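You operate a simulated robot arm through the tools that you are given. There is no shell and no other tool. Be economical: measure what you need, move in short steps, check, and stop when the job is done.

Carry out the task below with a simulated two-armed robot. There is one attempt and no reset: what you move stays moved.

Task
Pick up the socket wrench from the shelf under the workbench with one hand, pass it to the other hand and put it on the press bench.
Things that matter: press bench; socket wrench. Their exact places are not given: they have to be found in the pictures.

Only the result counts: the job must be done as asked and must still hold three seconds after the hand-in. Knocking over, shifting, dropping, spilling or breaking anything else fails it.

Robot
Two 7-joint arms with two-finger grippers on one trunk, on a base that drives. Base frame: it is fixed to the floor where the robot stands at the start and does not move with it; the origin is under the middle of the robot, x ahead of it, y to its left, z up. Units: m, rad, N and s.
The left shoulder is at the start at [0.024, 0.214, 1.006], the right one opposite. With the tool pointing down near the work surface each hand reaches from about 0.1 to 0.64 m from the robot's upright axis, wherever it stands, measured 20 degrees to its own side. Places, roughly: press bench [-1, 2.9, 0.9]. Payload 2.2 kg a hand.
The TCP of each hand is the grasp point between the finger pads, 0.019 m short of the fingertips. In the tool frame z runs along the fingers and y along their closing line. The gripper opens to 0.116 m. The gripper's body begins 0.07 m behind the TCP.
Orientation is told as [roll, pitch, yaw] about the base's x, y, z axes, in that order, counted from this pose: with the fingers straight down and closing along the base's y, the tool's x points along the base's -x, its y along +y and its z along -z.

Tools
- The arms move only by the tool step_arm. It takes "left_motion", "right_motion" or both (then of equal length, played together; a hand with none holds still); each is a list of rows, each a list of 7 numbers: the shift along the base's x, y, z in m, then the turn, a rotation vector about the base's x, y, z in rad, then the opening, from 0 (shut) to 1 (fully open). In form: [[tx, ty, tz, wx, wy, wz, jaw], ...]. A call has 1 to 20 rows; each row is the pose to reach, as a shift and turn from the pose commanded when the call began. A row lasts 0.2 s, in which the tool goes at most 0.05 m and 0.15 rad; a call with a longer step from one row to the next is refused whole, and so is a gripper value outside its range. A pose out of reach is approached as far as the arm can. The call stops where the force on the tool passes 40 N (or 10 N more than at its start, if that is more) or the arm is blocked; 0.2 s more then pass. Each finger halts on what it meets, pressing with about 38 N; the grip force reading is that of the motor and also rises with nothing between the fingers. The clock runs only during rows and for 0.2 s after the last one: add rows that repeat a pose to give the fingers time. The reply holds the time, the measured pose of the TCP, the force on the tool along the base axes, the opening and the grip force, in the units named above and with some noise, with the torque about the TCP (base axes, N m) and any sound that the robot's microphone picked up.
- Cameras (640 x 400 px; columns grow to the right, rows downward): "scene" is now at [0.1033, -0.0445, 1.1486]; the picture's right is [-0.56, -0.83, 0.00], its down [-0.68, 0.46, -0.56] and it looks along [0.47, -0.32, -0.83] (base axes); focal length 264 px, centre (320, 200). "left" rides on the left gripper at [0.069, 0.015, -0.097] in its tool frame; the picture's right is [-0.21, 0.98, 0.00], its down [-0.76, -0.17, -0.63] and it looks along [-0.62, -0.14, 0.77] (tool axes); focal length 251 px, centre (320, 200). "right" rides on the right gripper at [0.069, -0.015, -0.097] in its tool frame; the picture's right is [0.21, 0.98, 0.00], its down [-0.76, 0.17, -0.63] and it looks along [-0.62, 0.14, 0.77] (tool axes); focal length 251 px, centre (320, 200).
- snapshot(camera): a new picture of that camera. No time passes.
- lift_body(by): slides the trunk up (or, below 0, down) by that many m; the arms and the scene camera ride with it, the base frame stays. It gives what a move gives, with no picture.
- roll_base(legs): drives the robot by 1 to 6 legs, each [ahead, left, turn to the left] in m, m and rad, along the robot's own axes; the way and the turn of a leg run together, so that a leg with both is an arc; at most 1.5 m and 3.142 rad a leg. The arms and the cameras ride along, it lands a little off, and it stops where it bumps. It gives what a move gives.
- pan_tilt(pan, tilt): turns the head with the scene camera to pan (to the left, within 1.396 rad either way) and tilt (down, from -0.506 to 1.204), counted from straight ahead of the robot. It gives what a move gives.
- locate(camera, pixels): for up to 12 pixels [column, row] of the newest picture of that camera ("zoom" is the newest enlarged one), the place [x, y, z] in the base frame of the surface seen there, good to about 0.003 m. No time passes.
- zoom(camera, box): a new picture of the part [left, top, right, bottom] of that camera's present view, enlarged. No time passes.
- close_job(): hands the job in; it is judged then, once.

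Keep the steps short. Do not move on a guess: measure, check each grasp and each placing, and mend mistakes. In all there are 80 turns and 70 pictures (those below and enlarged ones count). Leave the grippers open and the arms clear of the work at the hand-in unless told otherwise, and finish with a single line.

The tools are called by a JSON object that holds its "fn" and its "kwargs". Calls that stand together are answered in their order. step_arm: Moves the arms, as the interface text tells. Its arguments: {"type":"object","properties":{"left_motion":{"type":"array","items":{"type":"array","items":{"type":"number"}}},"right_motion":{"type":"array","items":{"type":"array","items":{"type":"number"}}}},"required":[]} The other tools are called the same way: lift_body (by) slides the trunk up or down; roll_base (legs) drives the base; pan_tilt (pan, tilt) turns the head that bears the scene camera; snapshot (camera) takes a picture; locate (camera, pixels) gives the place of the surface under pixels of a picture; zoom (camera, box) takes an enlarged picture of a part of a camera's view; close_job () hands the job in.

At the start:

```text
time_s: 0.0
left_ee_pos: [0.328, 0.0111, 0.6615]
left_ee_rot: [0.002, 0.001, 0.0]
left_ft_force: [0.3, -0.4, 0.3]
left_ft_torque: [0.05, 0.0, 0.01]
left_width: 0.1158
left_gripper_force: 0.1
right_ee_pos: [0.3074, -0.36, 0.6184]
right_ee_rot: [0.0, 0.001, -0.001]
right_ft_force: [-0.2, 0.2, 0.2]
right_ft_torque: [0.0, 0.03, -0.01]
right_width: 0.1159
right_gripper_force: 0.1
trunk travel left (down, up): [-0.15, 0.34]
robot x, y, heading: [0.001, -0.0021, -0.003]
head pan, tilt: [-0.595, 0.967]
```

scene: 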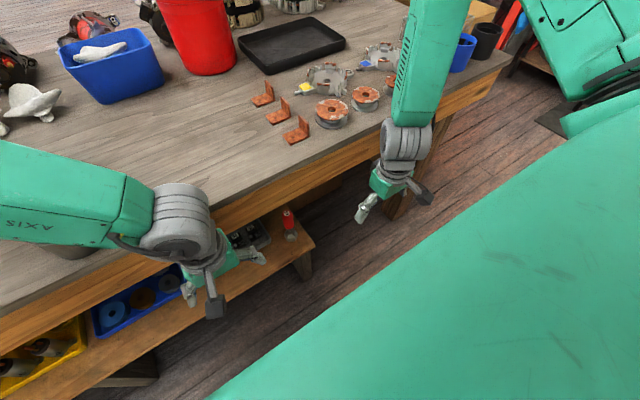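
right: 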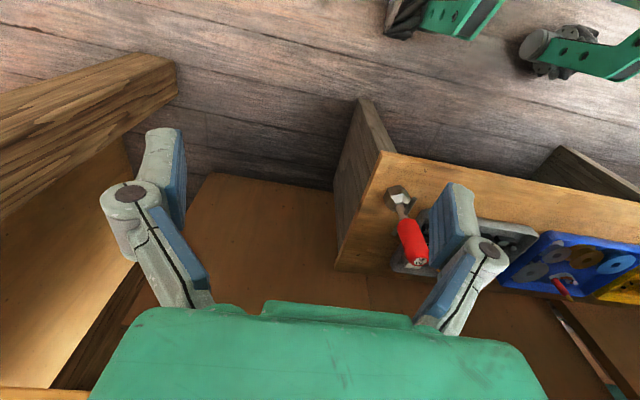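
left: 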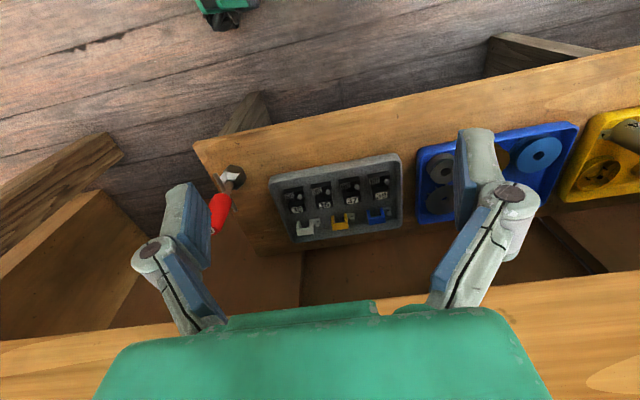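

I see a red-handled tool at the end of the lower shelf (scene ~[288,225], right ~[410,240]). I'll zoom in to identify and measure it.

{"fn": "zoom", "kwargs": {"camera": "scene", "box": [220, 180, 340, 280]}}

{"fn": "zoom", "kwargs": {"camera": "right", "box": [330, 150, 490, 300]}}

{"fn": "locate", "kwargs": {"camera": "right", "pixels": [[400, 192], [404, 212], [408, 228], [413, 243], [421, 262], [386, 160], [340, 265], [385, 200], [500, 185], [250, 230], [600, 380], [350, 215]]}}

{"fn": "locate", "kwargs": {"camera": "left", "pixels": [[232, 178], [222, 200], [217, 220], [196, 145], [260, 230], [400, 110], [280, 340], [330, 200], [120, 345], [600, 300]]}}

```text
4.00 times, centred on (280, 230) of scene
```

zoom: 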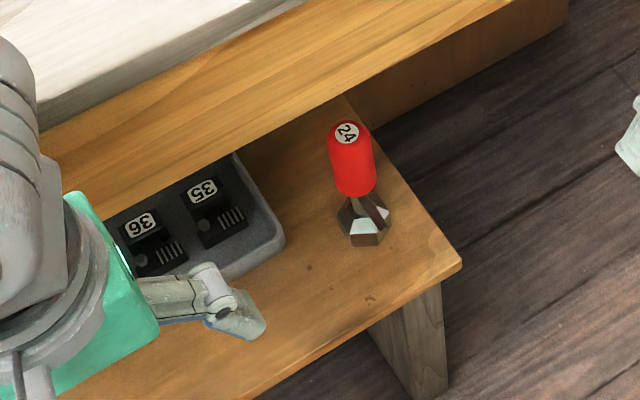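

```text
2.67 times, centred on (410, 225) of right
```

zoom: 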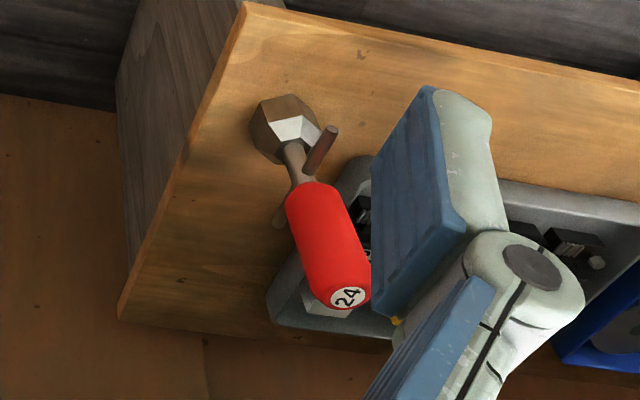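

```text
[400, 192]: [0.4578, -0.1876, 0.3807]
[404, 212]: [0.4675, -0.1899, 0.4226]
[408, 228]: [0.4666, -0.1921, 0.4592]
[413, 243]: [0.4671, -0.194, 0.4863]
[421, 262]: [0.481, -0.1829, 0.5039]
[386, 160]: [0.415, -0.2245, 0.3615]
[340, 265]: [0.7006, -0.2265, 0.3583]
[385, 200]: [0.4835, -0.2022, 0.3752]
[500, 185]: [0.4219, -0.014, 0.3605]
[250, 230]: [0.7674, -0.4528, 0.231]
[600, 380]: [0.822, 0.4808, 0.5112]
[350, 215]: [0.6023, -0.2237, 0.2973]
```

```text
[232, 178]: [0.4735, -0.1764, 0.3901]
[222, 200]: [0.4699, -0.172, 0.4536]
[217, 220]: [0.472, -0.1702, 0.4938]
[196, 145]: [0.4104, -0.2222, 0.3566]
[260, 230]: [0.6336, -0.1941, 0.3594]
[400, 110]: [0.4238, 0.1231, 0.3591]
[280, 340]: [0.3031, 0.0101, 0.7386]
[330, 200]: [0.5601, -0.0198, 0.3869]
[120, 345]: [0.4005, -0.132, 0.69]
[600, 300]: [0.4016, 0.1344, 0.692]
```

The red "24" tool stands upright on the shelf at about (0.48,-0.18), z 0.36–0.505. Checking the rest of the shelf for other candidates, and the bench edge above it.

{"fn": "zoom", "kwargs": {"camera": "right", "box": [480, 200, 640, 400]}}

{"fn": "locate", "kwargs": {"camera": "scene", "pixels": [[328, 155], [331, 163], [338, 180], [270, 195], [285, 210], [60, 290], [60, 275], [300, 250], [290, 213], [288, 225], [400, 210]]}}

{"fn": "pan_tilt", "kwargs": {"pan": 0.5, "tilt": 0.9}}

{"fn": "snapshot", "kwargs": {"camera": "scene"}}

```text
2.00 times, centred on (560, 300) of right
```

zoom: 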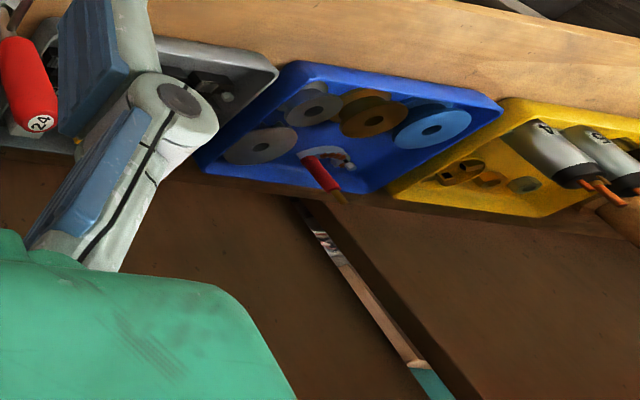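

```text
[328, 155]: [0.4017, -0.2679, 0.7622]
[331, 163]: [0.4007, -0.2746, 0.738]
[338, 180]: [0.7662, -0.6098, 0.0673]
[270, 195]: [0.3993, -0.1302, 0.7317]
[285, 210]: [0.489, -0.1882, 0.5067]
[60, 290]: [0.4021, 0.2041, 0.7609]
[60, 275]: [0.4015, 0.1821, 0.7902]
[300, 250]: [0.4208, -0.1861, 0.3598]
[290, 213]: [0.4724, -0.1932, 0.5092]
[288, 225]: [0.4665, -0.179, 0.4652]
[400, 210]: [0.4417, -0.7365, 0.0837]
```

```text
time_s: 1.3
left_ee_pos: [0.3271, 0.0124, 0.6623]
left_ee_rot: [0.0, -0.002, 0.0]
left_ft_force: [-0.1, 0.7, 0.6]
left_ft_torque: [-0.04, -0.01, 0.03]
left_width: 0.116
left_gripper_force: 0.0
right_ee_pos: [0.3066, -0.3599, 0.6187]
right_ee_rot: [-0.002, 0.0, 0.0]
right_ft_force: [0.0, -0.2, 0.6]
right_ft_torque: [0.02, 0.03, -0.04]
right_width: 0.1164
right_gripper_force: 0.0
trunk travel left (down, up): [-0.15, 0.34]
robot x, y, heading: [0.0027, 0.0028, 0.0]
head pan, tilt: [0.499, 0.901]
```

```text
63 pictures are left
```

scene: 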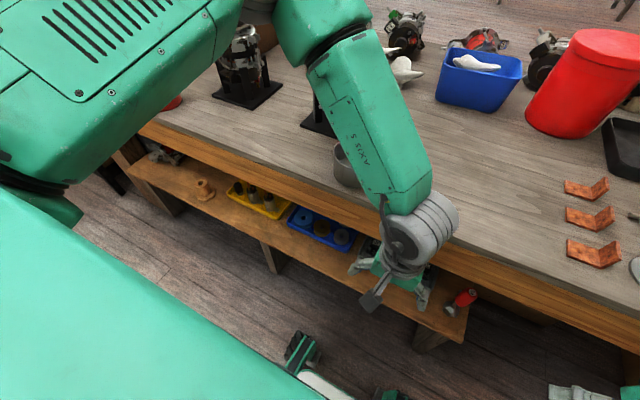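

The red "24" tool is the socket wrench. The bench front is at x≈0.40 and the wrench stands about 0.07 m behind it, so the right hand should go in horizontally under the bench. I'll back the base up 0.15 m and lower the trunk for room.

{"fn": "roll_base", "kwargs": {"legs": [[-0.15, 0, 0]]}}

{"fn": "lift_body", "kwargs": {"by": -0.1}}

{"fn": "step_arm", "kwargs": {"right_motion": [[0, 0, 0.01, 0, -0.14, 0, 1], [0, 0, 0.01, 0, -0.28, 0, 1], [0, 0, 0.01, 0, -0.42, 0, 1], [0, 0, 0.01, 0, -0.56, 0, 1], [0, 0, 0.01, 0, -0.7, 0, 1], [0, 0, 0.01, 0, -0.84, 0, 1], [0, 0, 0.01, 0, -0.98, 0, 1], [0, 0, 0.01, 0, -1.12, 0, 1], [0, 0, 0.01, 0, -1.26, 0, 1], [0, 0, 0.01, 0, -1.4, 0, 1], [0, 0, 0.01, 0, -1.5, 0, 1]]}}

{"fn": "pan_tilt", "kwargs": {"pan": -0.35, "tilt": 0.85}}

{"fn": "snapshot", "kwargs": {"camera": "scene"}}

{"fn": "snapshot", "kwargs": {"camera": "right"}}

```text
time_s: 2.7
left_ee_pos: [0.1765, 0.013, 0.6626]
left_ee_rot: [0.0, -0.005, 0.001]
left_ft_force: [0.0, -0.1, -0.6]
left_ft_torque: [0.0, 0.0, 0.01]
left_width: 0.1162
left_gripper_force: 0.0
right_ee_pos: [0.1552, -0.3598, 0.6199]
right_ee_rot: [-0.001, -0.003, 0.001]
right_ft_force: [-0.2, -0.9, -0.2]
right_ft_torque: [-0.04, -0.04, 0.02]
right_width: 0.116
right_gripper_force: 0.1
trunk travel left (down, up): [-0.15, 0.34]
robot x, y, heading: [-0.1461, -0.0034, 0.001]
head pan, tilt: [0.499, 0.901]
```

```text
time_s: 4.0
left_ee_pos: [0.1756, 0.0118, 0.5635]
left_ee_rot: [-0.001, -0.005, 0.0]
left_ft_force: [-0.4, 0.2, 0.4]
left_ft_torque: [0.0, -0.01, -0.01]
left_width: 0.1161
left_gripper_force: 0.1
right_ee_pos: [0.1554, -0.3597, 0.5215]
right_ee_rot: [-0.001, -0.005, -0.001]
right_ft_force: [1.0, -0.7, 0.5]
right_ft_torque: [0.0, -0.01, -0.02]
right_width: 0.116
right_gripper_force: 0.0
trunk travel left (down, up): [-0.05, 0.44]
robot x, y, heading: [-0.1481, 0.0004, 0.0]
head pan, tilt: [0.499, 0.901]
```

```text
time_s: 6.4
left_ee_pos: [0.1755, 0.0121, 0.5628]
left_ee_rot: [-0.002, -0.005, 0.0]
left_ft_force: [0.0, 0.2, 0.0]
left_ft_torque: [0.02, -0.05, 0.01]
left_width: 0.1162
left_gripper_force: 0.0
right_ee_pos: [0.1551, -0.3594, 0.5314]
right_ee_rot: [0.006, -1.508, -0.006]
right_ft_force: [0.4, 0.7, -0.1]
right_ft_torque: [0.0, 0.0, -0.01]
right_width: 0.116
right_gripper_force: 0.0
right hand out of reach, approached as far as the arm can: row 4, 5
trunk travel left (down, up): [-0.05, 0.44]
robot x, y, heading: [-0.1464, -0.0003, 0.001]
head pan, tilt: [0.499, 0.901]
```

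```text
time_s: 7.6
left_ee_pos: [0.176, 0.0107, 0.5633]
left_ee_rot: [0.001, -0.005, 0.0]
left_ft_force: [0.3, 0.9, 0.3]
left_ft_torque: [0.0, 0.02, 0.0]
left_width: 0.116
left_gripper_force: 0.0
right_ee_pos: [0.155, -0.3594, 0.5303]
right_ee_rot: [0.02, -1.505, -0.022]
right_ft_force: [-0.1, 0.0, -0.3]
right_ft_torque: [0.03, -0.06, 0.03]
right_width: 0.1157
right_gripper_force: 0.0
trunk travel left (down, up): [-0.05, 0.44]
robot x, y, heading: [-0.1512, 0.0004, -0.002]
head pan, tilt: [-0.351, 0.85]
```

```text
62 pictures are left
```

scene: 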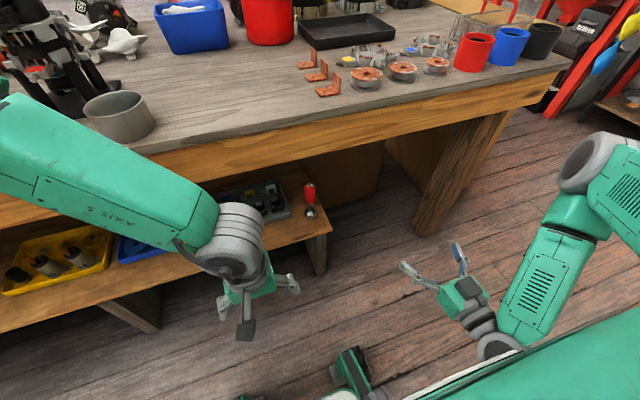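

```text
61 pictures are left
```

right: 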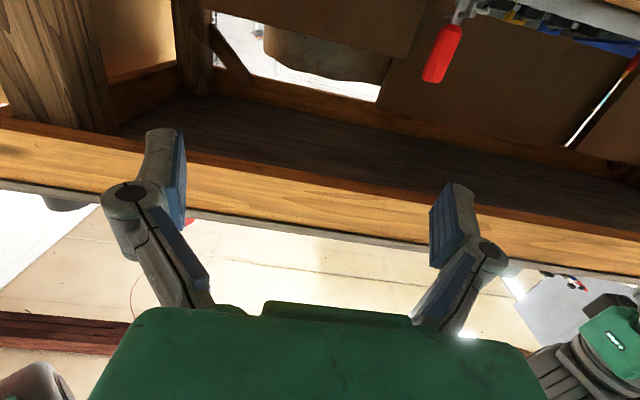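

The right hand now points forward (pitch -1.5). I'll zoom in on the wrench around scene [309,200] to measure its axis and heights.

{"fn": "zoom", "kwargs": {"camera": "scene", "box": [270, 165, 350, 235]}}

{"fn": "locate", "kwargs": {"camera": "scene", "pixels": [[309, 183], [309, 188], [309, 193], [309, 198], [310, 203], [310, 207], [311, 212], [305, 195], [313, 195], [225, 148], [380, 135], [320, 154]]}}

```text
5.71 times, centred on (310, 200) of scene
```

zoom: 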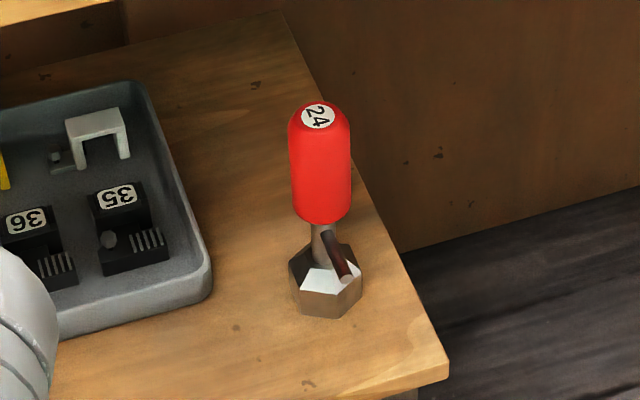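

```text
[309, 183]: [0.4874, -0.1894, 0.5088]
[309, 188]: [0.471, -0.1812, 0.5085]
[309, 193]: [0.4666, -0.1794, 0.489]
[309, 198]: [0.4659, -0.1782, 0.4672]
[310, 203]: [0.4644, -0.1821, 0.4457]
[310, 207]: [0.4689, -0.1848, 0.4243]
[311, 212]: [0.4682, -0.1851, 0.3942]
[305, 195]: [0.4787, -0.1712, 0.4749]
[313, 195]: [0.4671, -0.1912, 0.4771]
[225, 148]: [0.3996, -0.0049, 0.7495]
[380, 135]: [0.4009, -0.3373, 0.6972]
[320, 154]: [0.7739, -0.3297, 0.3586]
```

The wrench axis is at about (0.480,-0.184). The red handle spans z 0.425–0.509. I'll grip its lower part at z≈0.447 with the hand tilted 23° down, so the wrist camera clears the shelf edge. First a pre-pose in front of it, with the left hand moved away to its left.

{"fn": "step_arm", "kwargs": {"right_motion": [[0.034, 0.029, -0.014, 0, 0.056, 0, 1], [0.068, 0.058, -0.028, 0, 0.112, 0, 1], [0.102, 0.088, -0.042, 0, 0.168, 0, 1], [0.136, 0.117, -0.056, 0, 0.224, 0, 1], [0.17, 0.146, -0.07, 0, 0.28, 0, 1], [0.2, 0.176, -0.084, 0, 0.335, 0, 1], [0.2, 0.176, -0.084, 0, 0.335, 0, 1]], "left_motion": [[0, 0.03, 0, 0, 0, 0, 1], [0, 0.06, 0, 0, 0, 0, 1], [0, 0.09, 0, 0, 0, 0, 1], [0, 0.12, 0, 0, 0, 0, 1], [0, 0.15, 0, 0, 0, 0, 1], [0, 0.15, 0, 0, 0, 0, 1], [0, 0.15, 0, 0, 0, 0, 1]]}}

{"fn": "snapshot", "kwargs": {"camera": "right"}}

{"fn": "snapshot", "kwargs": {"camera": "scene"}}

```text
time_s: 9.2
left_ee_pos: [0.1769, 0.1615, 0.5637]
left_ee_rot: [-0.001, -0.004, 0.001]
left_ft_force: [-0.2, -0.6, -0.4]
left_ft_torque: [0.01, 0.01, -0.02]
left_width: 0.1159
left_gripper_force: 0.0
right_ee_pos: [0.358, -0.1827, 0.4448]
right_ee_rot: [0.0, -1.169, -0.004]
right_ft_force: [-0.5, 0.2, -0.9]
right_ft_torque: [0.02, -0.01, -0.01]
right_width: 0.1164
right_gripper_force: 0.1
trunk travel left (down, up): [-0.05, 0.44]
robot x, y, heading: [-0.1532, -0.0002, 0.002]
head pan, tilt: [-0.351, 0.85]
```

```text
59 pictures are left
```

right: 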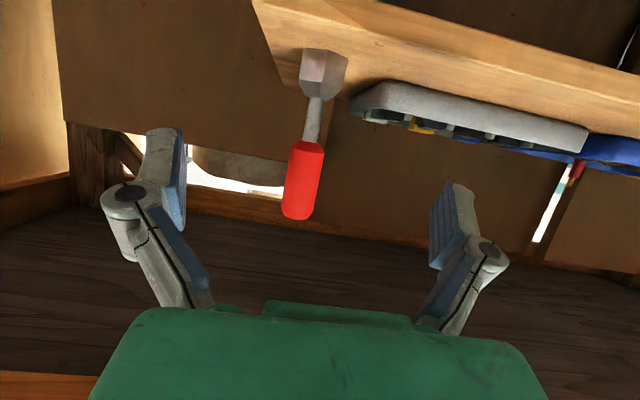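

```text
58 pictures are left
```

scene: 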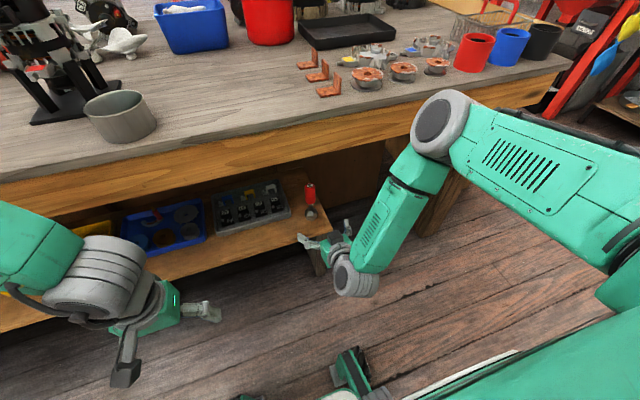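

The wrench is centred between the open fingers. The elbow at [440,120] looks close to the bench front, so I'll check its position before moving in.

{"fn": "locate", "kwargs": {"camera": "scene", "pixels": [[435, 118], [420, 125], [455, 98], [430, 145], [405, 160], [395, 215], [375, 245], [470, 130]]}}

{"fn": "locate", "kwargs": {"camera": "right", "pixels": [[305, 160], [300, 190], [296, 210], [314, 110]]}}

```text
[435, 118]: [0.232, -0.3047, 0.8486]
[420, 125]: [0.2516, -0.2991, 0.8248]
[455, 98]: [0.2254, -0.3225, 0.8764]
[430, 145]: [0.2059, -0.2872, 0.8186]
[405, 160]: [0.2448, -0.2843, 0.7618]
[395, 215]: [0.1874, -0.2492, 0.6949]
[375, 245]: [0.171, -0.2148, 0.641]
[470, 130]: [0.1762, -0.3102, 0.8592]
```

```text
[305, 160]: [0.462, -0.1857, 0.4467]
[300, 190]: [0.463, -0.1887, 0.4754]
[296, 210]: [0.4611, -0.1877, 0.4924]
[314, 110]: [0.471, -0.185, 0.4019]
```

The elbow front is at x≈0.26, leaving 0.14 m to the bench. I'll move forward 0.06 and then 0.06 more, fingers open, in small steps.

{"fn": "step_arm", "kwargs": {"right_motion": [[0.03, -0.003, 0.002, 0, 0, 0, 1], [0.06, -0.003, 0.002, 0, 0, 0, 1], [0.08, -0.003, 0.002, 0, 0, 0, 1], [0.1, -0.003, 0.002, 0, 0, 0, 1], [0.12, -0.003, 0.002, 0, 0, 0, 1], [0.12, -0.003, 0.002, 0, 0, 0, 1]]}}

{"fn": "snapshot", "kwargs": {"camera": "right"}}

{"fn": "snapshot", "kwargs": {"camera": "scene"}}

```text
time_s: 10.6
left_ee_pos: [0.1767, 0.1603, 0.5634]
left_ee_rot: [-0.002, -0.006, 0.001]
left_ft_force: [0.1, -0.6, -0.1]
left_ft_torque: [0.03, 0.01, 0.01]
left_width: 0.1162
left_gripper_force: 0.0
right_ee_pos: [0.4769, -0.185, 0.4488]
right_ee_rot: [-0.001, -1.171, -0.001]
right_ft_force: [0.1, 0.3, 0.3]
right_ft_torque: [-0.04, -0.01, 0.0]
right_width: 0.1157
right_gripper_force: 0.1
trunk travel left (down, up): [-0.05, 0.44]
robot x, y, heading: [-0.1504, 0.0018, 0.001]
head pan, tilt: [-0.351, 0.85]
```

```text
57 pictures are left
```

right: 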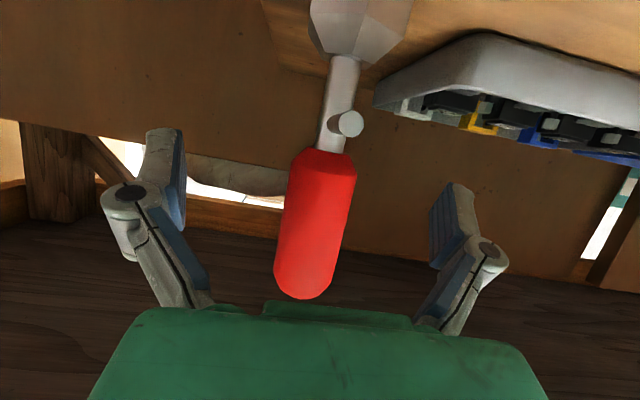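

```text
56 pictures are left
```

scene: 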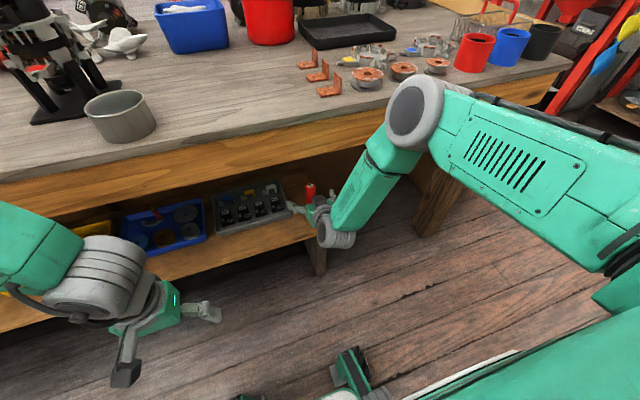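

The wrench is between the pads at the right height, with no contact. Closing now.

{"fn": "step_arm", "kwargs": {"right_motion": [[0, 0, 0, 0, 0, 0, 0.5], [0, 0, 0, 0, 0, 0, 0], [0, 0, 0, 0, 0, 0, 0], [0, 0, 0, 0, 0, 0, 0], [0, 0, 0, 0, 0, 0, 0]]}}

{"fn": "snapshot", "kwargs": {"camera": "right"}}

```text
time_s: 11.8
left_ee_pos: [0.1779, 0.1632, 0.5638]
left_ee_rot: [-0.004, -0.005, 0.001]
left_ft_force: [0.9, 0.0, -0.3]
left_ft_torque: [0.03, -0.03, 0.04]
left_width: 0.1158
left_gripper_force: 0.0
right_ee_pos: [0.4765, -0.184, 0.4493]
right_ee_rot: [-0.001, -1.17, -0.001]
right_ft_force: [0.8, 1.3, 0.5]
right_ft_torque: [0.12, -0.07, 0.0]
right_width: 0.0281
right_gripper_force: 38.6
trunk travel left (down, up): [-0.05, 0.44]
robot x, y, heading: [-0.1489, -0.0004, 0.001]
head pan, tilt: [-0.351, 0.85]
```

```text
55 pictures are left
```

right: 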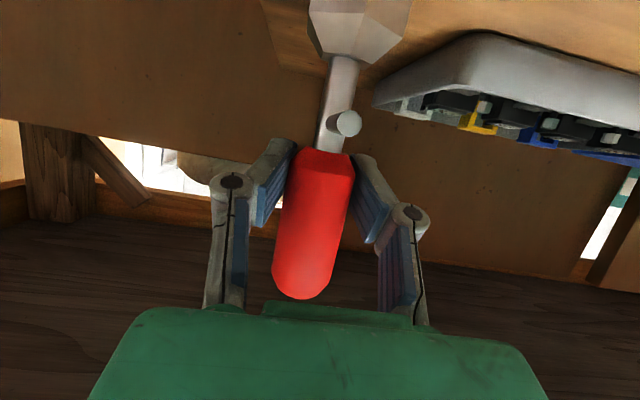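

Gripped (width 0.028, 38 N). I'll lift 0.04 m and then draw straight back 0.18 m.

{"fn": "step_arm", "kwargs": {"right_motion": [[0, 0, 0.02, 0, 0, 0, 0], [0, 0, 0.04, 0, 0, 0, 0], [-0.03, 0, 0.04, 0, 0, 0, 0], [-0.06, 0, 0.04, 0, 0, 0, 0], [-0.09, 0, 0.04, 0, 0, 0, 0], [-0.12, 0, 0.04, 0, 0, 0, 0], [-0.15, 0, 0.04, 0, 0, 0, 0], [-0.18, 0, 0.04, 0, 0, 0, 0], [-0.18, 0, 0.04, 0, 0, 0, 0]]}}

{"fn": "snapshot", "kwargs": {"camera": "scene"}}

```text
time_s: 13.8
left_ee_pos: [0.1765, 0.1613, 0.563]
left_ee_rot: [-0.002, -0.005, 0.001]
left_ft_force: [0.3, -0.5, 0.2]
left_ft_torque: [0.04, -0.03, 0.03]
left_width: 0.1159
left_gripper_force: 0.0
right_ee_pos: [0.2937, -0.1853, 0.4859]
right_ee_rot: [-0.002, -1.171, 0.001]
right_ft_force: [-0.3, 0.6, -2.6]
right_ft_torque: [-0.01, -0.02, 0.0]
right_width: 0.028
right_gripper_force: 38.4
trunk travel left (down, up): [-0.05, 0.44]
robot x, y, heading: [-0.1462, 0.0047, 0.0]
head pan, tilt: [-0.351, 0.85]
```

```text
54 pictures are left
```

scene: 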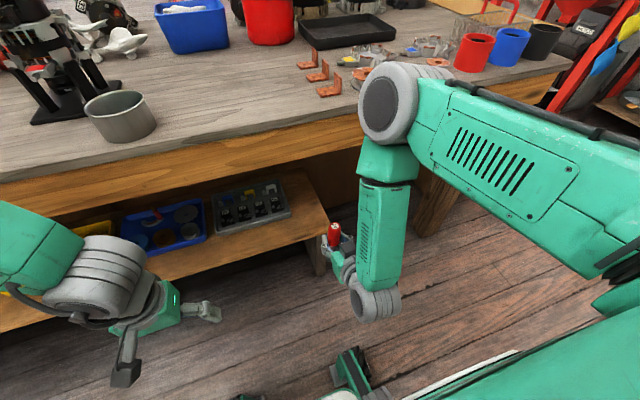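

The wrench is held and clear of the shelf. Before driving I'll look left and right to see the surroundings and the press bench.

{"fn": "pan_tilt", "kwargs": {"pan": 1.396, "tilt": 0.35}}

{"fn": "snapshot", "kwargs": {"camera": "scene"}}

{"fn": "pan_tilt", "kwargs": {"pan": -1.396, "tilt": 0.35}}

{"fn": "snapshot", "kwargs": {"camera": "scene"}}

```text
time_s: 15.6
left_ee_pos: [0.1779, 0.1625, 0.5658]
left_ee_rot: [-0.002, -0.002, 0.0]
left_ft_force: [-0.4, 0.4, 0.2]
left_ft_torque: [0.04, 0.01, -0.03]
left_width: 0.1162
left_gripper_force: 0.0
right_ee_pos: [0.296, -0.1864, 0.4873]
right_ee_rot: [-0.003, -1.168, 0.0]
right_ft_force: [0.1, -0.4, -2.2]
right_ft_torque: [-0.01, -0.03, 0.02]
right_width: 0.0279
right_gripper_force: 37.9
trunk travel left (down, up): [-0.05, 0.44]
robot x, y, heading: [-0.148, -0.0021, 0.001]
head pan, tilt: [1.396, 0.351]
```

```text
53 pictures are left
```

scene: 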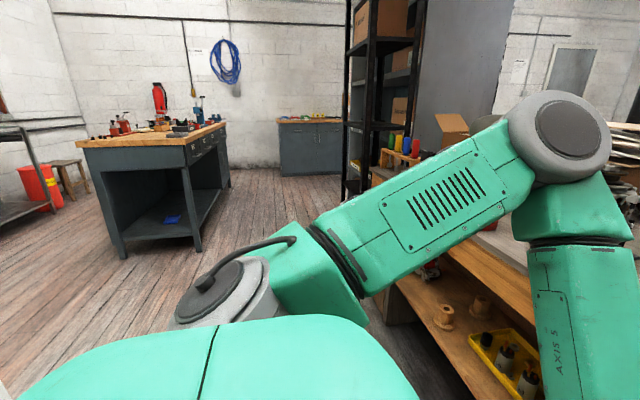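

```text
time_s: 18.0
left_ee_pos: [0.1769, 0.1611, 0.5635]
left_ee_rot: [-0.002, -0.005, -0.001]
left_ft_force: [-0.3, -0.4, -0.1]
left_ft_torque: [-0.01, 0.01, 0.01]
left_width: 0.1161
left_gripper_force: 0.1
right_ee_pos: [0.2965, -0.1844, 0.4865]
right_ee_rot: [-0.002, -1.169, -0.001]
right_ft_force: [-0.1, 0.7, -2.4]
right_ft_torque: [-0.02, -0.01, -0.01]
right_width: 0.0283
right_gripper_force: 37.9
trunk travel left (down, up): [-0.05, 0.44]
robot x, y, heading: [-0.148, 0.0004, -0.001]
head pan, tilt: [-1.396, 0.351]
```

```text
52 pictures are left
```

scene: 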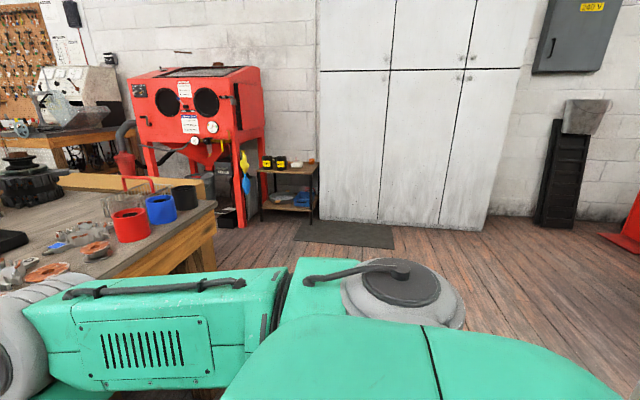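

The press bench is likely the dark grey bench seen to the left ([150,150] in the left view). I'll back up 0.25 m, turn left 1.57 rad and look.

{"fn": "roll_base", "kwargs": {"legs": [[-0.25, 0, 0], [0, 0, 1.57]]}}

{"fn": "pan_tilt", "kwargs": {"pan": 0.3, "tilt": 0.35}}

{"fn": "snapshot", "kwargs": {"camera": "scene"}}

```text
time_s: 23.6
left_ee_pos: [-0.5486, 0.3339, 0.5642]
left_ee_rot: [-0.001, -0.005, 1.519]
left_ft_force: [-0.1, -0.3, -0.2]
left_ft_torque: [-0.01, 0.0, -0.02]
left_width: 0.1161
left_gripper_force: 0.0
right_ee_pos: [-0.1953, 0.4339, 0.4872]
right_ee_rot: [-0.001, -1.17, 1.517]
right_ft_force: [-0.4, -0.1, 0.3]
right_ft_torque: [-0.01, -0.03, -0.01]
right_width: 0.0002
right_gripper_force: 28.5
trunk travel left (down, up): [-0.05, 0.44]
robot x, y, heading: [-0.4032, 0.0015, 1.519]
head pan, tilt: [-1.396, 0.351]
```

```text
time_s: 25.3
left_ee_pos: [-0.5487, 0.3323, 0.5651]
left_ee_rot: [-0.003, -0.008, 1.517]
left_ft_force: [0.2, 0.1, -0.8]
left_ft_torque: [0.02, -0.02, 0.0]
left_width: 0.116
left_gripper_force: 0.1
right_ee_pos: [-0.1953, 0.4333, 0.489]
right_ee_rot: [-0.001, -1.174, 1.518]
right_ft_force: [0.2, 0.1, 0.9]
right_ft_torque: [0.0, 0.0, 0.02]
right_width: 0.0
right_gripper_force: 27.9
trunk travel left (down, up): [-0.05, 0.44]
robot x, y, heading: [-0.4047, -0.0031, 1.517]
head pan, tilt: [0.3, 0.351]
```

```text
51 pictures are left
```

scene: 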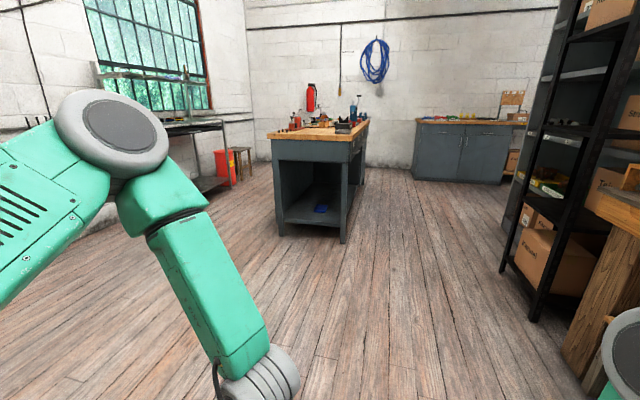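

The right gripper reads width 0, so the wrench was lost during the drive. I'll look for it on the floor.

{"fn": "pan_tilt", "kwargs": {"pan": -0.7, "tilt": 0.9}}

{"fn": "snapshot", "kwargs": {"camera": "scene"}}

{"fn": "snapshot", "kwargs": {"camera": "left"}}

{"fn": "snapshot", "kwargs": {"camera": "right"}}

```text
time_s: 26.6
left_ee_pos: [-0.5483, 0.3326, 0.5657]
left_ee_rot: [-0.003, -0.01, 1.519]
left_ft_force: [0.1, -0.3, 0.3]
left_ft_torque: [0.01, -0.01, 0.02]
left_width: 0.1159
left_gripper_force: 0.1
right_ee_pos: [-0.1947, 0.4315, 0.4879]
right_ee_rot: [-0.003, -1.172, 1.518]
right_ft_force: [-0.3, 0.2, -0.1]
right_ft_torque: [0.01, 0.0, 0.01]
right_width: 0.0
right_gripper_force: 28.9
trunk travel left (down, up): [-0.05, 0.44]
robot x, y, heading: [-0.4049, -0.0024, 1.516]
head pan, tilt: [-0.7, 0.901]
```

```text
50 pictures are left
```

scene: 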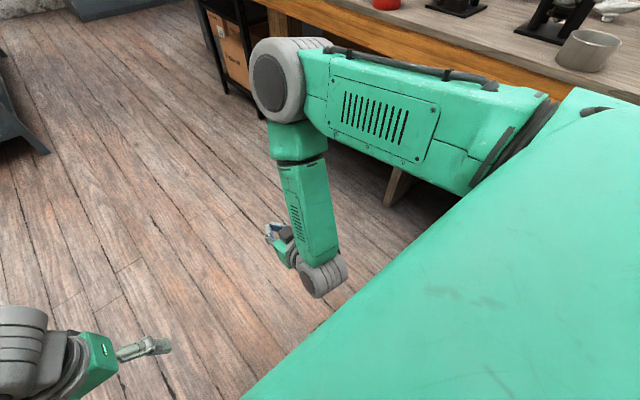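

```text
49 pictures are left
```

left: 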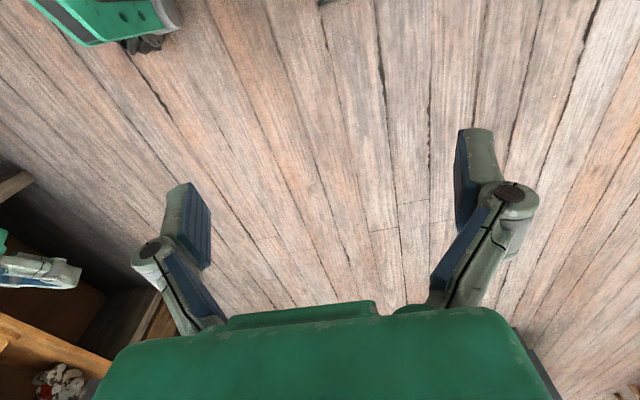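

```text
48 pictures are left
```

right: 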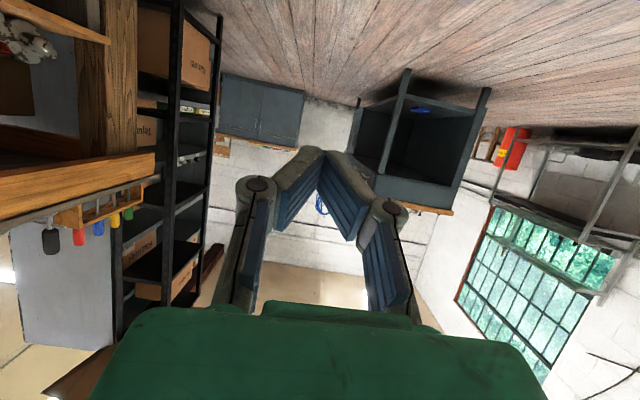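

It isn't visible here. It most likely fell where the turn began, which is now to the robot's right and behind. I'll look that way.

{"fn": "pan_tilt", "kwargs": {"pan": -1.396, "tilt": 0.75}}

{"fn": "snapshot", "kwargs": {"camera": "scene"}}

```text
time_s: 27.6
left_ee_pos: [-0.548, 0.3319, 0.5647]
left_ee_rot: [-0.001, -0.008, 1.519]
left_ft_force: [0.8, -0.1, 0.2]
left_ft_torque: [0.0, -0.04, -0.01]
left_width: 0.1162
left_gripper_force: 0.1
right_ee_pos: [-0.1968, 0.4326, 0.4888]
right_ee_rot: [-0.002, -1.171, 1.519]
right_ft_force: [0.1, 0.4, -0.1]
right_ft_torque: [-0.01, 0.0, 0.02]
right_width: 0.0
right_gripper_force: 28.3
trunk travel left (down, up): [-0.05, 0.44]
robot x, y, heading: [-0.4014, 0.0025, 1.524]
head pan, tilt: [-1.396, 0.75]
```

```text
47 pictures are left
```

scene: 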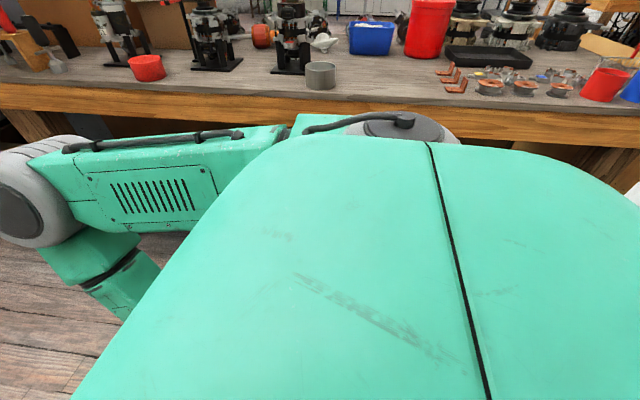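

The body blocks the view. I'll point the right hand down and then yaw it right, using its camera to search the floor on the right side without driving.

{"fn": "step_arm", "kwargs": {"right_motion": [[0, 0, 0.01, -0.146, 0.008, 0, 0], [0, 0, 0.02, -0.292, 0.016, 0, 0], [0, 0, 0.03, -0.438, 0.023, 0, 0], [0, 0, 0.05, -0.584, 0.03, 0, 0], [0, 0, 0.06, -0.73, 0.038, 0, 0], [0, 0, 0.08, -0.876, 0.046, 0, 0], [0, 0, 0.1, -1.02, 0.053, 0, 0], [0, 0, 0.1, -1.165, 0.06, 0, 0]]}}

{"fn": "snapshot", "kwargs": {"camera": "right"}}

{"fn": "step_arm", "kwargs": {"right_motion": [[0, 0, 0, 0, 0, -0.14, 1], [0, 0, 0, 0, 0, -0.28, 1], [0, 0, 0, 0, 0, -0.42, 1], [0, 0, 0, 0, 0, -0.56, 1], [0, 0, 0, 0, 0, -0.7, 1], [0, 0, 0, 0, 0, -0.84, 1], [0, 0, 0, 0, 0, -0.98, 1], [0, 0, 0, 0, 0, -1.12, 1], [0, 0, 0, 0, 0, -1.26, 1], [0, 0, 0, 0, 0, -1.4, 1], [0, 0, 0, 0, 0, -1.5, 1]]}}

{"fn": "snapshot", "kwargs": {"camera": "right"}}

```text
time_s: 29.4
left_ee_pos: [-0.548, 0.3329, 0.5645]
left_ee_rot: [-0.004, -0.007, 1.519]
left_ft_force: [0.1, -0.9, -0.4]
left_ft_torque: [0.0, 0.01, 0.03]
left_width: 0.116
left_gripper_force: 0.0
right_ee_pos: [-0.1962, 0.4326, 0.5893]
right_ee_rot: [-0.003, -0.006, 1.519]
right_ft_force: [0.6, 0.0, 0.4]
right_ft_torque: [-0.01, -0.03, 0.01]
right_width: 0.0
right_gripper_force: 29.0
trunk travel left (down, up): [-0.05, 0.44]
robot x, y, heading: [-0.4037, 0.0003, 1.517]
head pan, tilt: [-1.396, 0.75]
```

```text
46 pictures are left
```

right: 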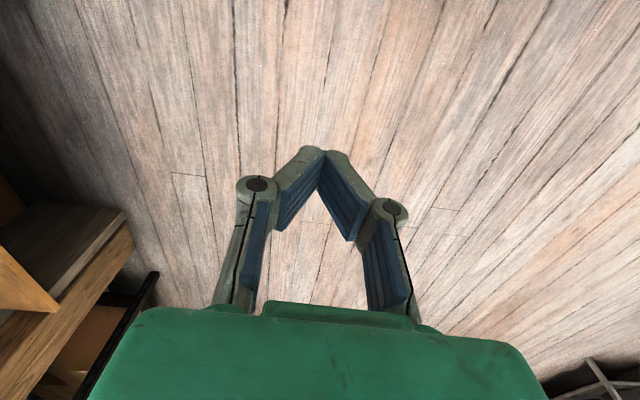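

```text
time_s: 31.8
left_ee_pos: [-0.5488, 0.333, 0.5649]
left_ee_rot: [-0.001, -0.009, 1.518]
left_ft_force: [0.1, 0.1, -0.5]
left_ft_torque: [0.01, 0.02, -0.02]
left_width: 0.116
left_gripper_force: 0.0
right_ee_pos: [-0.1919, 0.4335, 0.5902]
right_ee_rot: [-0.006, 0.016, -0.014]
right_ft_force: [1.3, 0.5, 0.1]
right_ft_torque: [0.0, 0.01, -0.02]
right_width: 0.1161
right_gripper_force: 0.1
trunk travel left (down, up): [-0.05, 0.44]
robot x, y, heading: [-0.401, 0.0001, 1.521]
head pan, tilt: [-1.396, 0.75]
```

```text
45 pictures are left
```

right: 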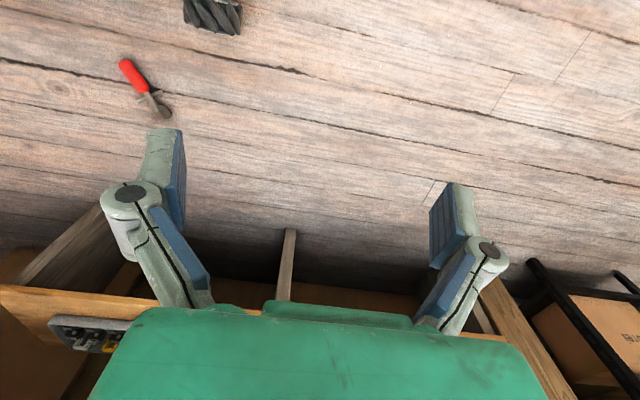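

Found it: the wrench lies on the floor (right camera [125,65] to [160,112]). I'll measure it.

{"fn": "locate", "kwargs": {"camera": "right", "pixels": [[123, 64], [129, 73], [137, 85], [145, 95], [153, 104], [162, 112], [170, 85], [210, 15], [155, 90], [150, 115]]}}

{"fn": "zoom", "kwargs": {"camera": "right", "box": [90, 40, 210, 140]}}

```text
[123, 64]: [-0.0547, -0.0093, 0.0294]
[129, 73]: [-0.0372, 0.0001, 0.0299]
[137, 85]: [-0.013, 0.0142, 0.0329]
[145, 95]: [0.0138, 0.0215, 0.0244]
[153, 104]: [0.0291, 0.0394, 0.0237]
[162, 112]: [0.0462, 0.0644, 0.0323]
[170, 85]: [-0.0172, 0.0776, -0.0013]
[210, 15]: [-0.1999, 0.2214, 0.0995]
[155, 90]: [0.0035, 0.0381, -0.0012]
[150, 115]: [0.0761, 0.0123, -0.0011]
```

```text
4.00 times, centred on (150, 90) of right
```

zoom: 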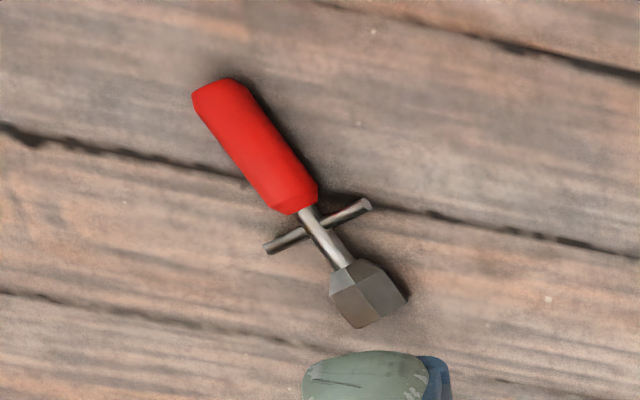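

The wrench is intact, lying on the floor with its handle from about (-0.055,-0.01) to (0.01,0.02) and the nut at (0.05,0.065), 36° from +x. I'll sidestep left 0.2 m, away from it, then turn right to face it. The hand's yaw is restored first.

{"fn": "step_arm", "kwargs": {"right_motion": [[0, 0, 0, 0, 0, 0.14, 1], [0, 0, 0, 0, 0, 0.28, 1], [0, 0, 0, 0, 0, 0.42, 1], [0, 0, 0, 0, 0, 0.56, 1], [0, 0, 0, 0, 0, 0.7, 1], [0, 0, 0, 0, 0, 0.84, 1], [0, 0, 0, 0, 0, 0.98, 1], [0, 0, 0, 0, 0, 1.12, 1], [0, 0, 0, 0, 0, 1.26, 1], [0, 0, 0, 0, 0, 1.4, 1], [0, 0, 0, 0, 0, 1.53, 1]]}}

{"fn": "roll_base", "kwargs": {"legs": [[0, 0.2, 0], [0, 0, -0.76], [0, 0, -0.76]]}}

{"fn": "pan_tilt", "kwargs": {"pan": 0, "tilt": 0.95}}

{"fn": "snapshot", "kwargs": {"camera": "scene"}}

{"fn": "snapshot", "kwargs": {"camera": "right"}}

```text
time_s: 34.2
left_ee_pos: [-0.5482, 0.3322, 0.5653]
left_ee_rot: [-0.001, -0.008, 1.517]
left_ft_force: [0.5, 0.1, -0.1]
left_ft_torque: [0.03, 0.0, -0.01]
left_width: 0.1163
left_gripper_force: 0.0
right_ee_pos: [-0.1953, 0.432, 0.5882]
right_ee_rot: [-0.004, -0.007, 1.55]
right_ft_force: [-0.5, -0.9, -0.7]
right_ft_torque: [-0.01, 0.02, 0.0]
right_width: 0.116
right_gripper_force: 0.1
trunk travel left (down, up): [-0.05, 0.44]
robot x, y, heading: [-0.401, 0.0014, 1.516]
head pan, tilt: [-1.396, 0.75]
```

```text
time_s: 39.9
left_ee_pos: [-0.2833, 0.1657, 0.5647]
left_ee_rot: [-0.002, -0.01, -0.019]
left_ft_force: [-0.8, -0.4, 0.0]
left_ft_torque: [0.03, 0.0, 0.02]
left_width: 0.116
left_gripper_force: 0.1
right_ee_pos: [-0.1742, -0.1838, 0.5875]
right_ee_rot: [-0.003, -0.006, 0.011]
right_ft_force: [0.2, -0.7, 0.4]
right_ft_torque: [0.0, 0.02, 0.01]
right_width: 0.1158
right_gripper_force: 0.1
trunk travel left (down, up): [-0.05, 0.44]
robot x, y, heading: [-0.6126, 0.0124, -0.021]
head pan, tilt: [-1.396, 0.75]
```

```text
time_s: 41.4
left_ee_pos: [-0.286, 0.1662, 0.5664]
left_ee_rot: [-0.001, -0.011, -0.02]
left_ft_force: [0.2, 0.7, 0.3]
left_ft_torque: [0.01, 0.04, 0.01]
left_width: 0.116
left_gripper_force: 0.1
right_ee_pos: [-0.1762, -0.1843, 0.589]
right_ee_rot: [-0.004, -0.007, 0.01]
right_ft_force: [0.2, 0.6, -0.5]
right_ft_torque: [0.01, -0.03, -0.02]
right_width: 0.1157
right_gripper_force: 0.1
trunk travel left (down, up): [-0.05, 0.44]
robot x, y, heading: [-0.6126, 0.0126, -0.018]
head pan, tilt: [0.0, 0.949]
```

```text
43 pictures are left
```

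scene: 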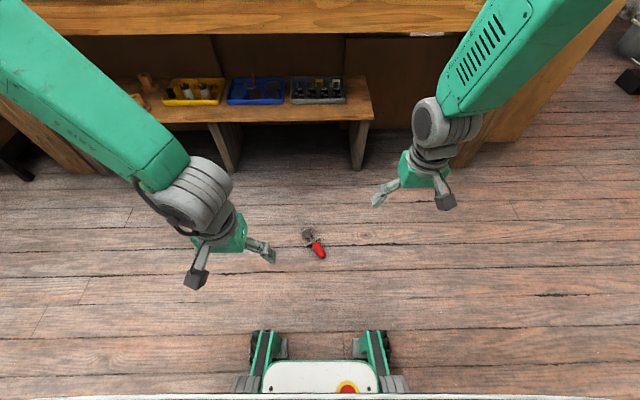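

```text
42 pictures are left
```

right: 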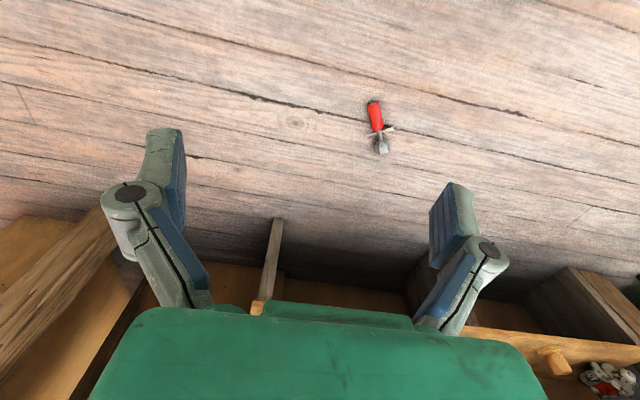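

The wrench is ahead at scene [315,245]. I'll measure it, the robot's front feet, and the arm joints for reach.

{"fn": "zoom", "kwargs": {"camera": "scene", "box": [275, 210, 355, 270]}}

{"fn": "locate", "kwargs": {"camera": "scene", "pixels": [[306, 234], [311, 241], [315, 247], [319, 253], [322, 257], [262, 335], [378, 335], [435, 125], [440, 170], [480, 90]]}}

{"fn": "locate", "kwargs": {"camera": "right", "pixels": [[372, 103], [374, 112], [377, 124], [380, 136], [382, 148]]}}

```text
6.67 times, centred on (315, 240) of scene
```

zoom: 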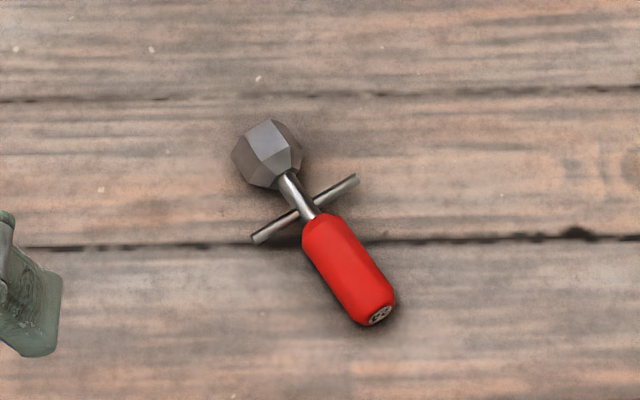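

```text
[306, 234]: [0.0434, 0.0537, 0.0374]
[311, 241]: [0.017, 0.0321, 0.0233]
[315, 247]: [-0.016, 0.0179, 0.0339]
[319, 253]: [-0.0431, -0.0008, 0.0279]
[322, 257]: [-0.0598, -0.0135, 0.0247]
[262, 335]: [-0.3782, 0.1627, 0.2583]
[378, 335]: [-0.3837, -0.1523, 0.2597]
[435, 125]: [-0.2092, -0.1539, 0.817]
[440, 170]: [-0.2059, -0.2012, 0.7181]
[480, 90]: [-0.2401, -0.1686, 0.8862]
```

```text
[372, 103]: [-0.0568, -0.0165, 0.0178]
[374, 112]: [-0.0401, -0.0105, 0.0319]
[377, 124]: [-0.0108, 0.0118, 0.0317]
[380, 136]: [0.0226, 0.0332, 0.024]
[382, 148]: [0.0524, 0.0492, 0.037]
```

The handle axis is about 33° from +x and I'll grip at (-0.010,0.018). To get the right shoulder in line I'll move left 0.2 and ahead 0.2, and lower the trunk fully; the feet stay about 0.1 m away from the wrench.

{"fn": "roll_base", "kwargs": {"legs": [[0, 0.2, 0.018], [0.2, 0, 0]]}}

{"fn": "lift_body", "kwargs": {"by": -0.05}}

{"fn": "snapshot", "kwargs": {"camera": "scene"}}

```text
time_s: 44.2
left_ee_pos: [-0.0834, 0.3722, 0.564]
left_ee_rot: [-0.005, -0.01, -0.007]
left_ft_force: [0.6, -0.1, -1.2]
left_ft_torque: [-0.03, 0.03, -0.01]
left_width: 0.116
left_gripper_force: 0.0
right_ee_pos: [0.0317, 0.0248, 0.5894]
right_ee_rot: [-0.005, -0.009, 0.024]
right_ft_force: [-0.2, -0.8, 0.0]
right_ft_torque: [-0.02, 0.01, -0.02]
right_width: 0.1161
right_gripper_force: 0.0
trunk travel left (down, up): [-0.05, 0.44]
robot x, y, heading: [-0.4088, 0.2109, -0.011]
head pan, tilt: [0.0, 0.949]
```

```text
time_s: 45.2
left_ee_pos: [-0.0857, 0.3713, 0.5174]
left_ee_rot: [-0.003, -0.015, -0.008]
left_ft_force: [-0.6, -0.7, 0.1]
left_ft_torque: [0.0, -0.02, 0.02]
left_width: 0.116
left_gripper_force: 0.1
right_ee_pos: [0.0282, 0.0242, 0.5416]
right_ee_rot: [-0.003, -0.013, 0.023]
right_ft_force: [0.4, -0.2, -0.2]
right_ft_torque: [-0.03, 0.03, -0.03]
right_width: 0.1158
right_gripper_force: 0.1
trunk travel left (down, up): [0.0, 0.49]
robot x, y, heading: [-0.4112, 0.2102, -0.006]
head pan, tilt: [0.0, 0.949]
```

```text
40 pictures are left
```

scene: 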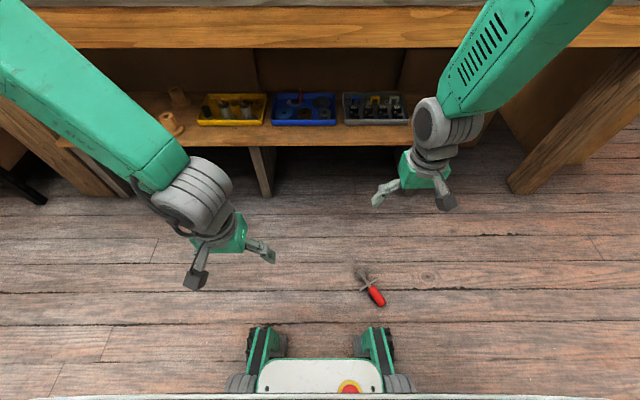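

Wrench and feet are clear. I'll lower the right hand over the handle to z≈0.12 while yawing 0.55.

{"fn": "step_arm", "kwargs": {"right_motion": [[-0.004, 0, -0.045, 0, 0, 0.06, 1], [-0.008, -0.001, -0.09, 0, 0, 0.12, 1], [-0.012, -0.002, -0.135, 0, 0, 0.18, 1], [-0.016, -0.003, -0.18, 0, 0, 0.24, 1], [-0.02, -0.004, -0.225, 0, 0, 0.3, 1], [-0.025, -0.005, -0.27, 0, 0, 0.36, 1], [-0.03, -0.006, -0.315, 0, 0, 0.43, 1], [-0.034, -0.006, -0.36, 0, 0, 0.49, 1], [-0.038, -0.006, -0.4, 0, 0.013, 0.55, 1], [-0.038, -0.006, -0.42, 0, 0.013, 0.55, 1]]}}

{"fn": "snapshot", "kwargs": {"camera": "right"}}

```text
time_s: 47.4
left_ee_pos: [-0.0858, 0.3718, 0.5164]
left_ee_rot: [0.0, -0.013, -0.006]
left_ft_force: [-0.6, -1.0, 0.7]
left_ft_torque: [0.0, 0.0, -0.04]
left_width: 0.1159
left_gripper_force: 0.0
right_ee_pos: [-0.0058, 0.0139, 0.1209]
right_ee_rot: [0.0, 0.0, 0.574]
right_ft_force: [0.4, -0.2, 1.0]
right_ft_torque: [0.01, 0.02, 0.02]
right_width: 0.116
right_gripper_force: 0.1
trunk travel left (down, up): [0.0, 0.49]
robot x, y, heading: [-0.4081, 0.2122, -0.005]
head pan, tilt: [0.0, 0.949]
```

```text
39 pictures are left
```

right: 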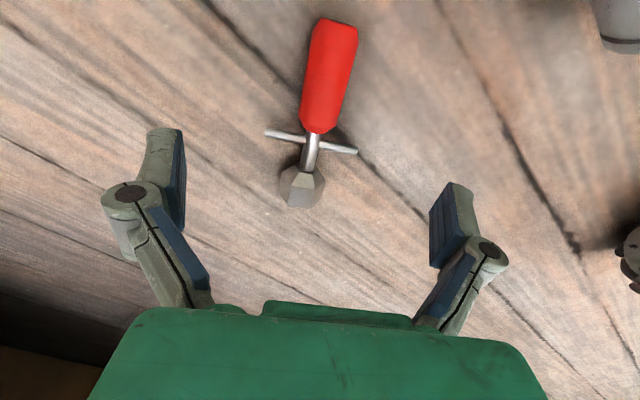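

Reach is fine so far. Re-measuring the wrench from this close view.

{"fn": "locate", "kwargs": {"camera": "right", "pixels": [[338, 25], [332, 55], [326, 85], [319, 115], [316, 128], [309, 152], [302, 188], [306, 90], [345, 90], [380, 100]]}}

```text
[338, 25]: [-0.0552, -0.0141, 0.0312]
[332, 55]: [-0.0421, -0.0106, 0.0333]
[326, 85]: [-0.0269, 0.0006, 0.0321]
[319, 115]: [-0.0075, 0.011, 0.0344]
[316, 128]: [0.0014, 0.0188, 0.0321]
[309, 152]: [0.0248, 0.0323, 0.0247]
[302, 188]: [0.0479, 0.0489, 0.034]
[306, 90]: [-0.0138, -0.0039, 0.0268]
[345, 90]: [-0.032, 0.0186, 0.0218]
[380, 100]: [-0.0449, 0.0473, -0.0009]
```

The axis runs through (-0.012,0.013) at 31°. Descending to TCP z≈0.024, then closing.

{"fn": "step_arm", "kwargs": {"right_motion": [[-0.006, -0.001, -0.03, 0, 0, -0.02, 1], [-0.006, -0.001, -0.06, 0, 0, -0.02, 1], [-0.006, -0.001, -0.08, 0, 0, -0.02, 1], [-0.006, -0.001, -0.095, 0, 0, -0.02, 1], [-0.006, -0.001, -0.095, 0, 0, -0.02, 1]]}}

{"fn": "snapshot", "kwargs": {"camera": "right"}}

```text
time_s: 48.6
left_ee_pos: [-0.0855, 0.3707, 0.5165]
left_ee_rot: [-0.002, -0.015, -0.006]
left_ft_force: [-0.7, -0.3, 0.7]
left_ft_torque: [0.0, -0.02, 0.0]
left_width: 0.116
left_gripper_force: 0.0
right_ee_pos: [-0.0136, 0.0132, 0.0617]
right_ee_rot: [0.003, 0.0, 0.553]
right_ft_force: [-0.5, -1.4, 0.1]
right_ft_torque: [0.01, -0.02, -0.02]
right_width: 0.1159
right_gripper_force: 0.1
right hand out of reach, approached as far as the arm can: row 3, 4, 5
trunk travel left (down, up): [0.0, 0.49]
robot x, y, heading: [-0.4095, 0.2114, -0.012]
head pan, tilt: [0.0, 0.949]
```

```text
38 pictures are left
```

right: 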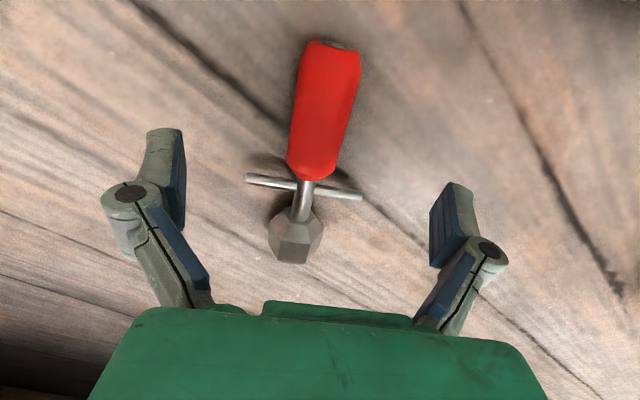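

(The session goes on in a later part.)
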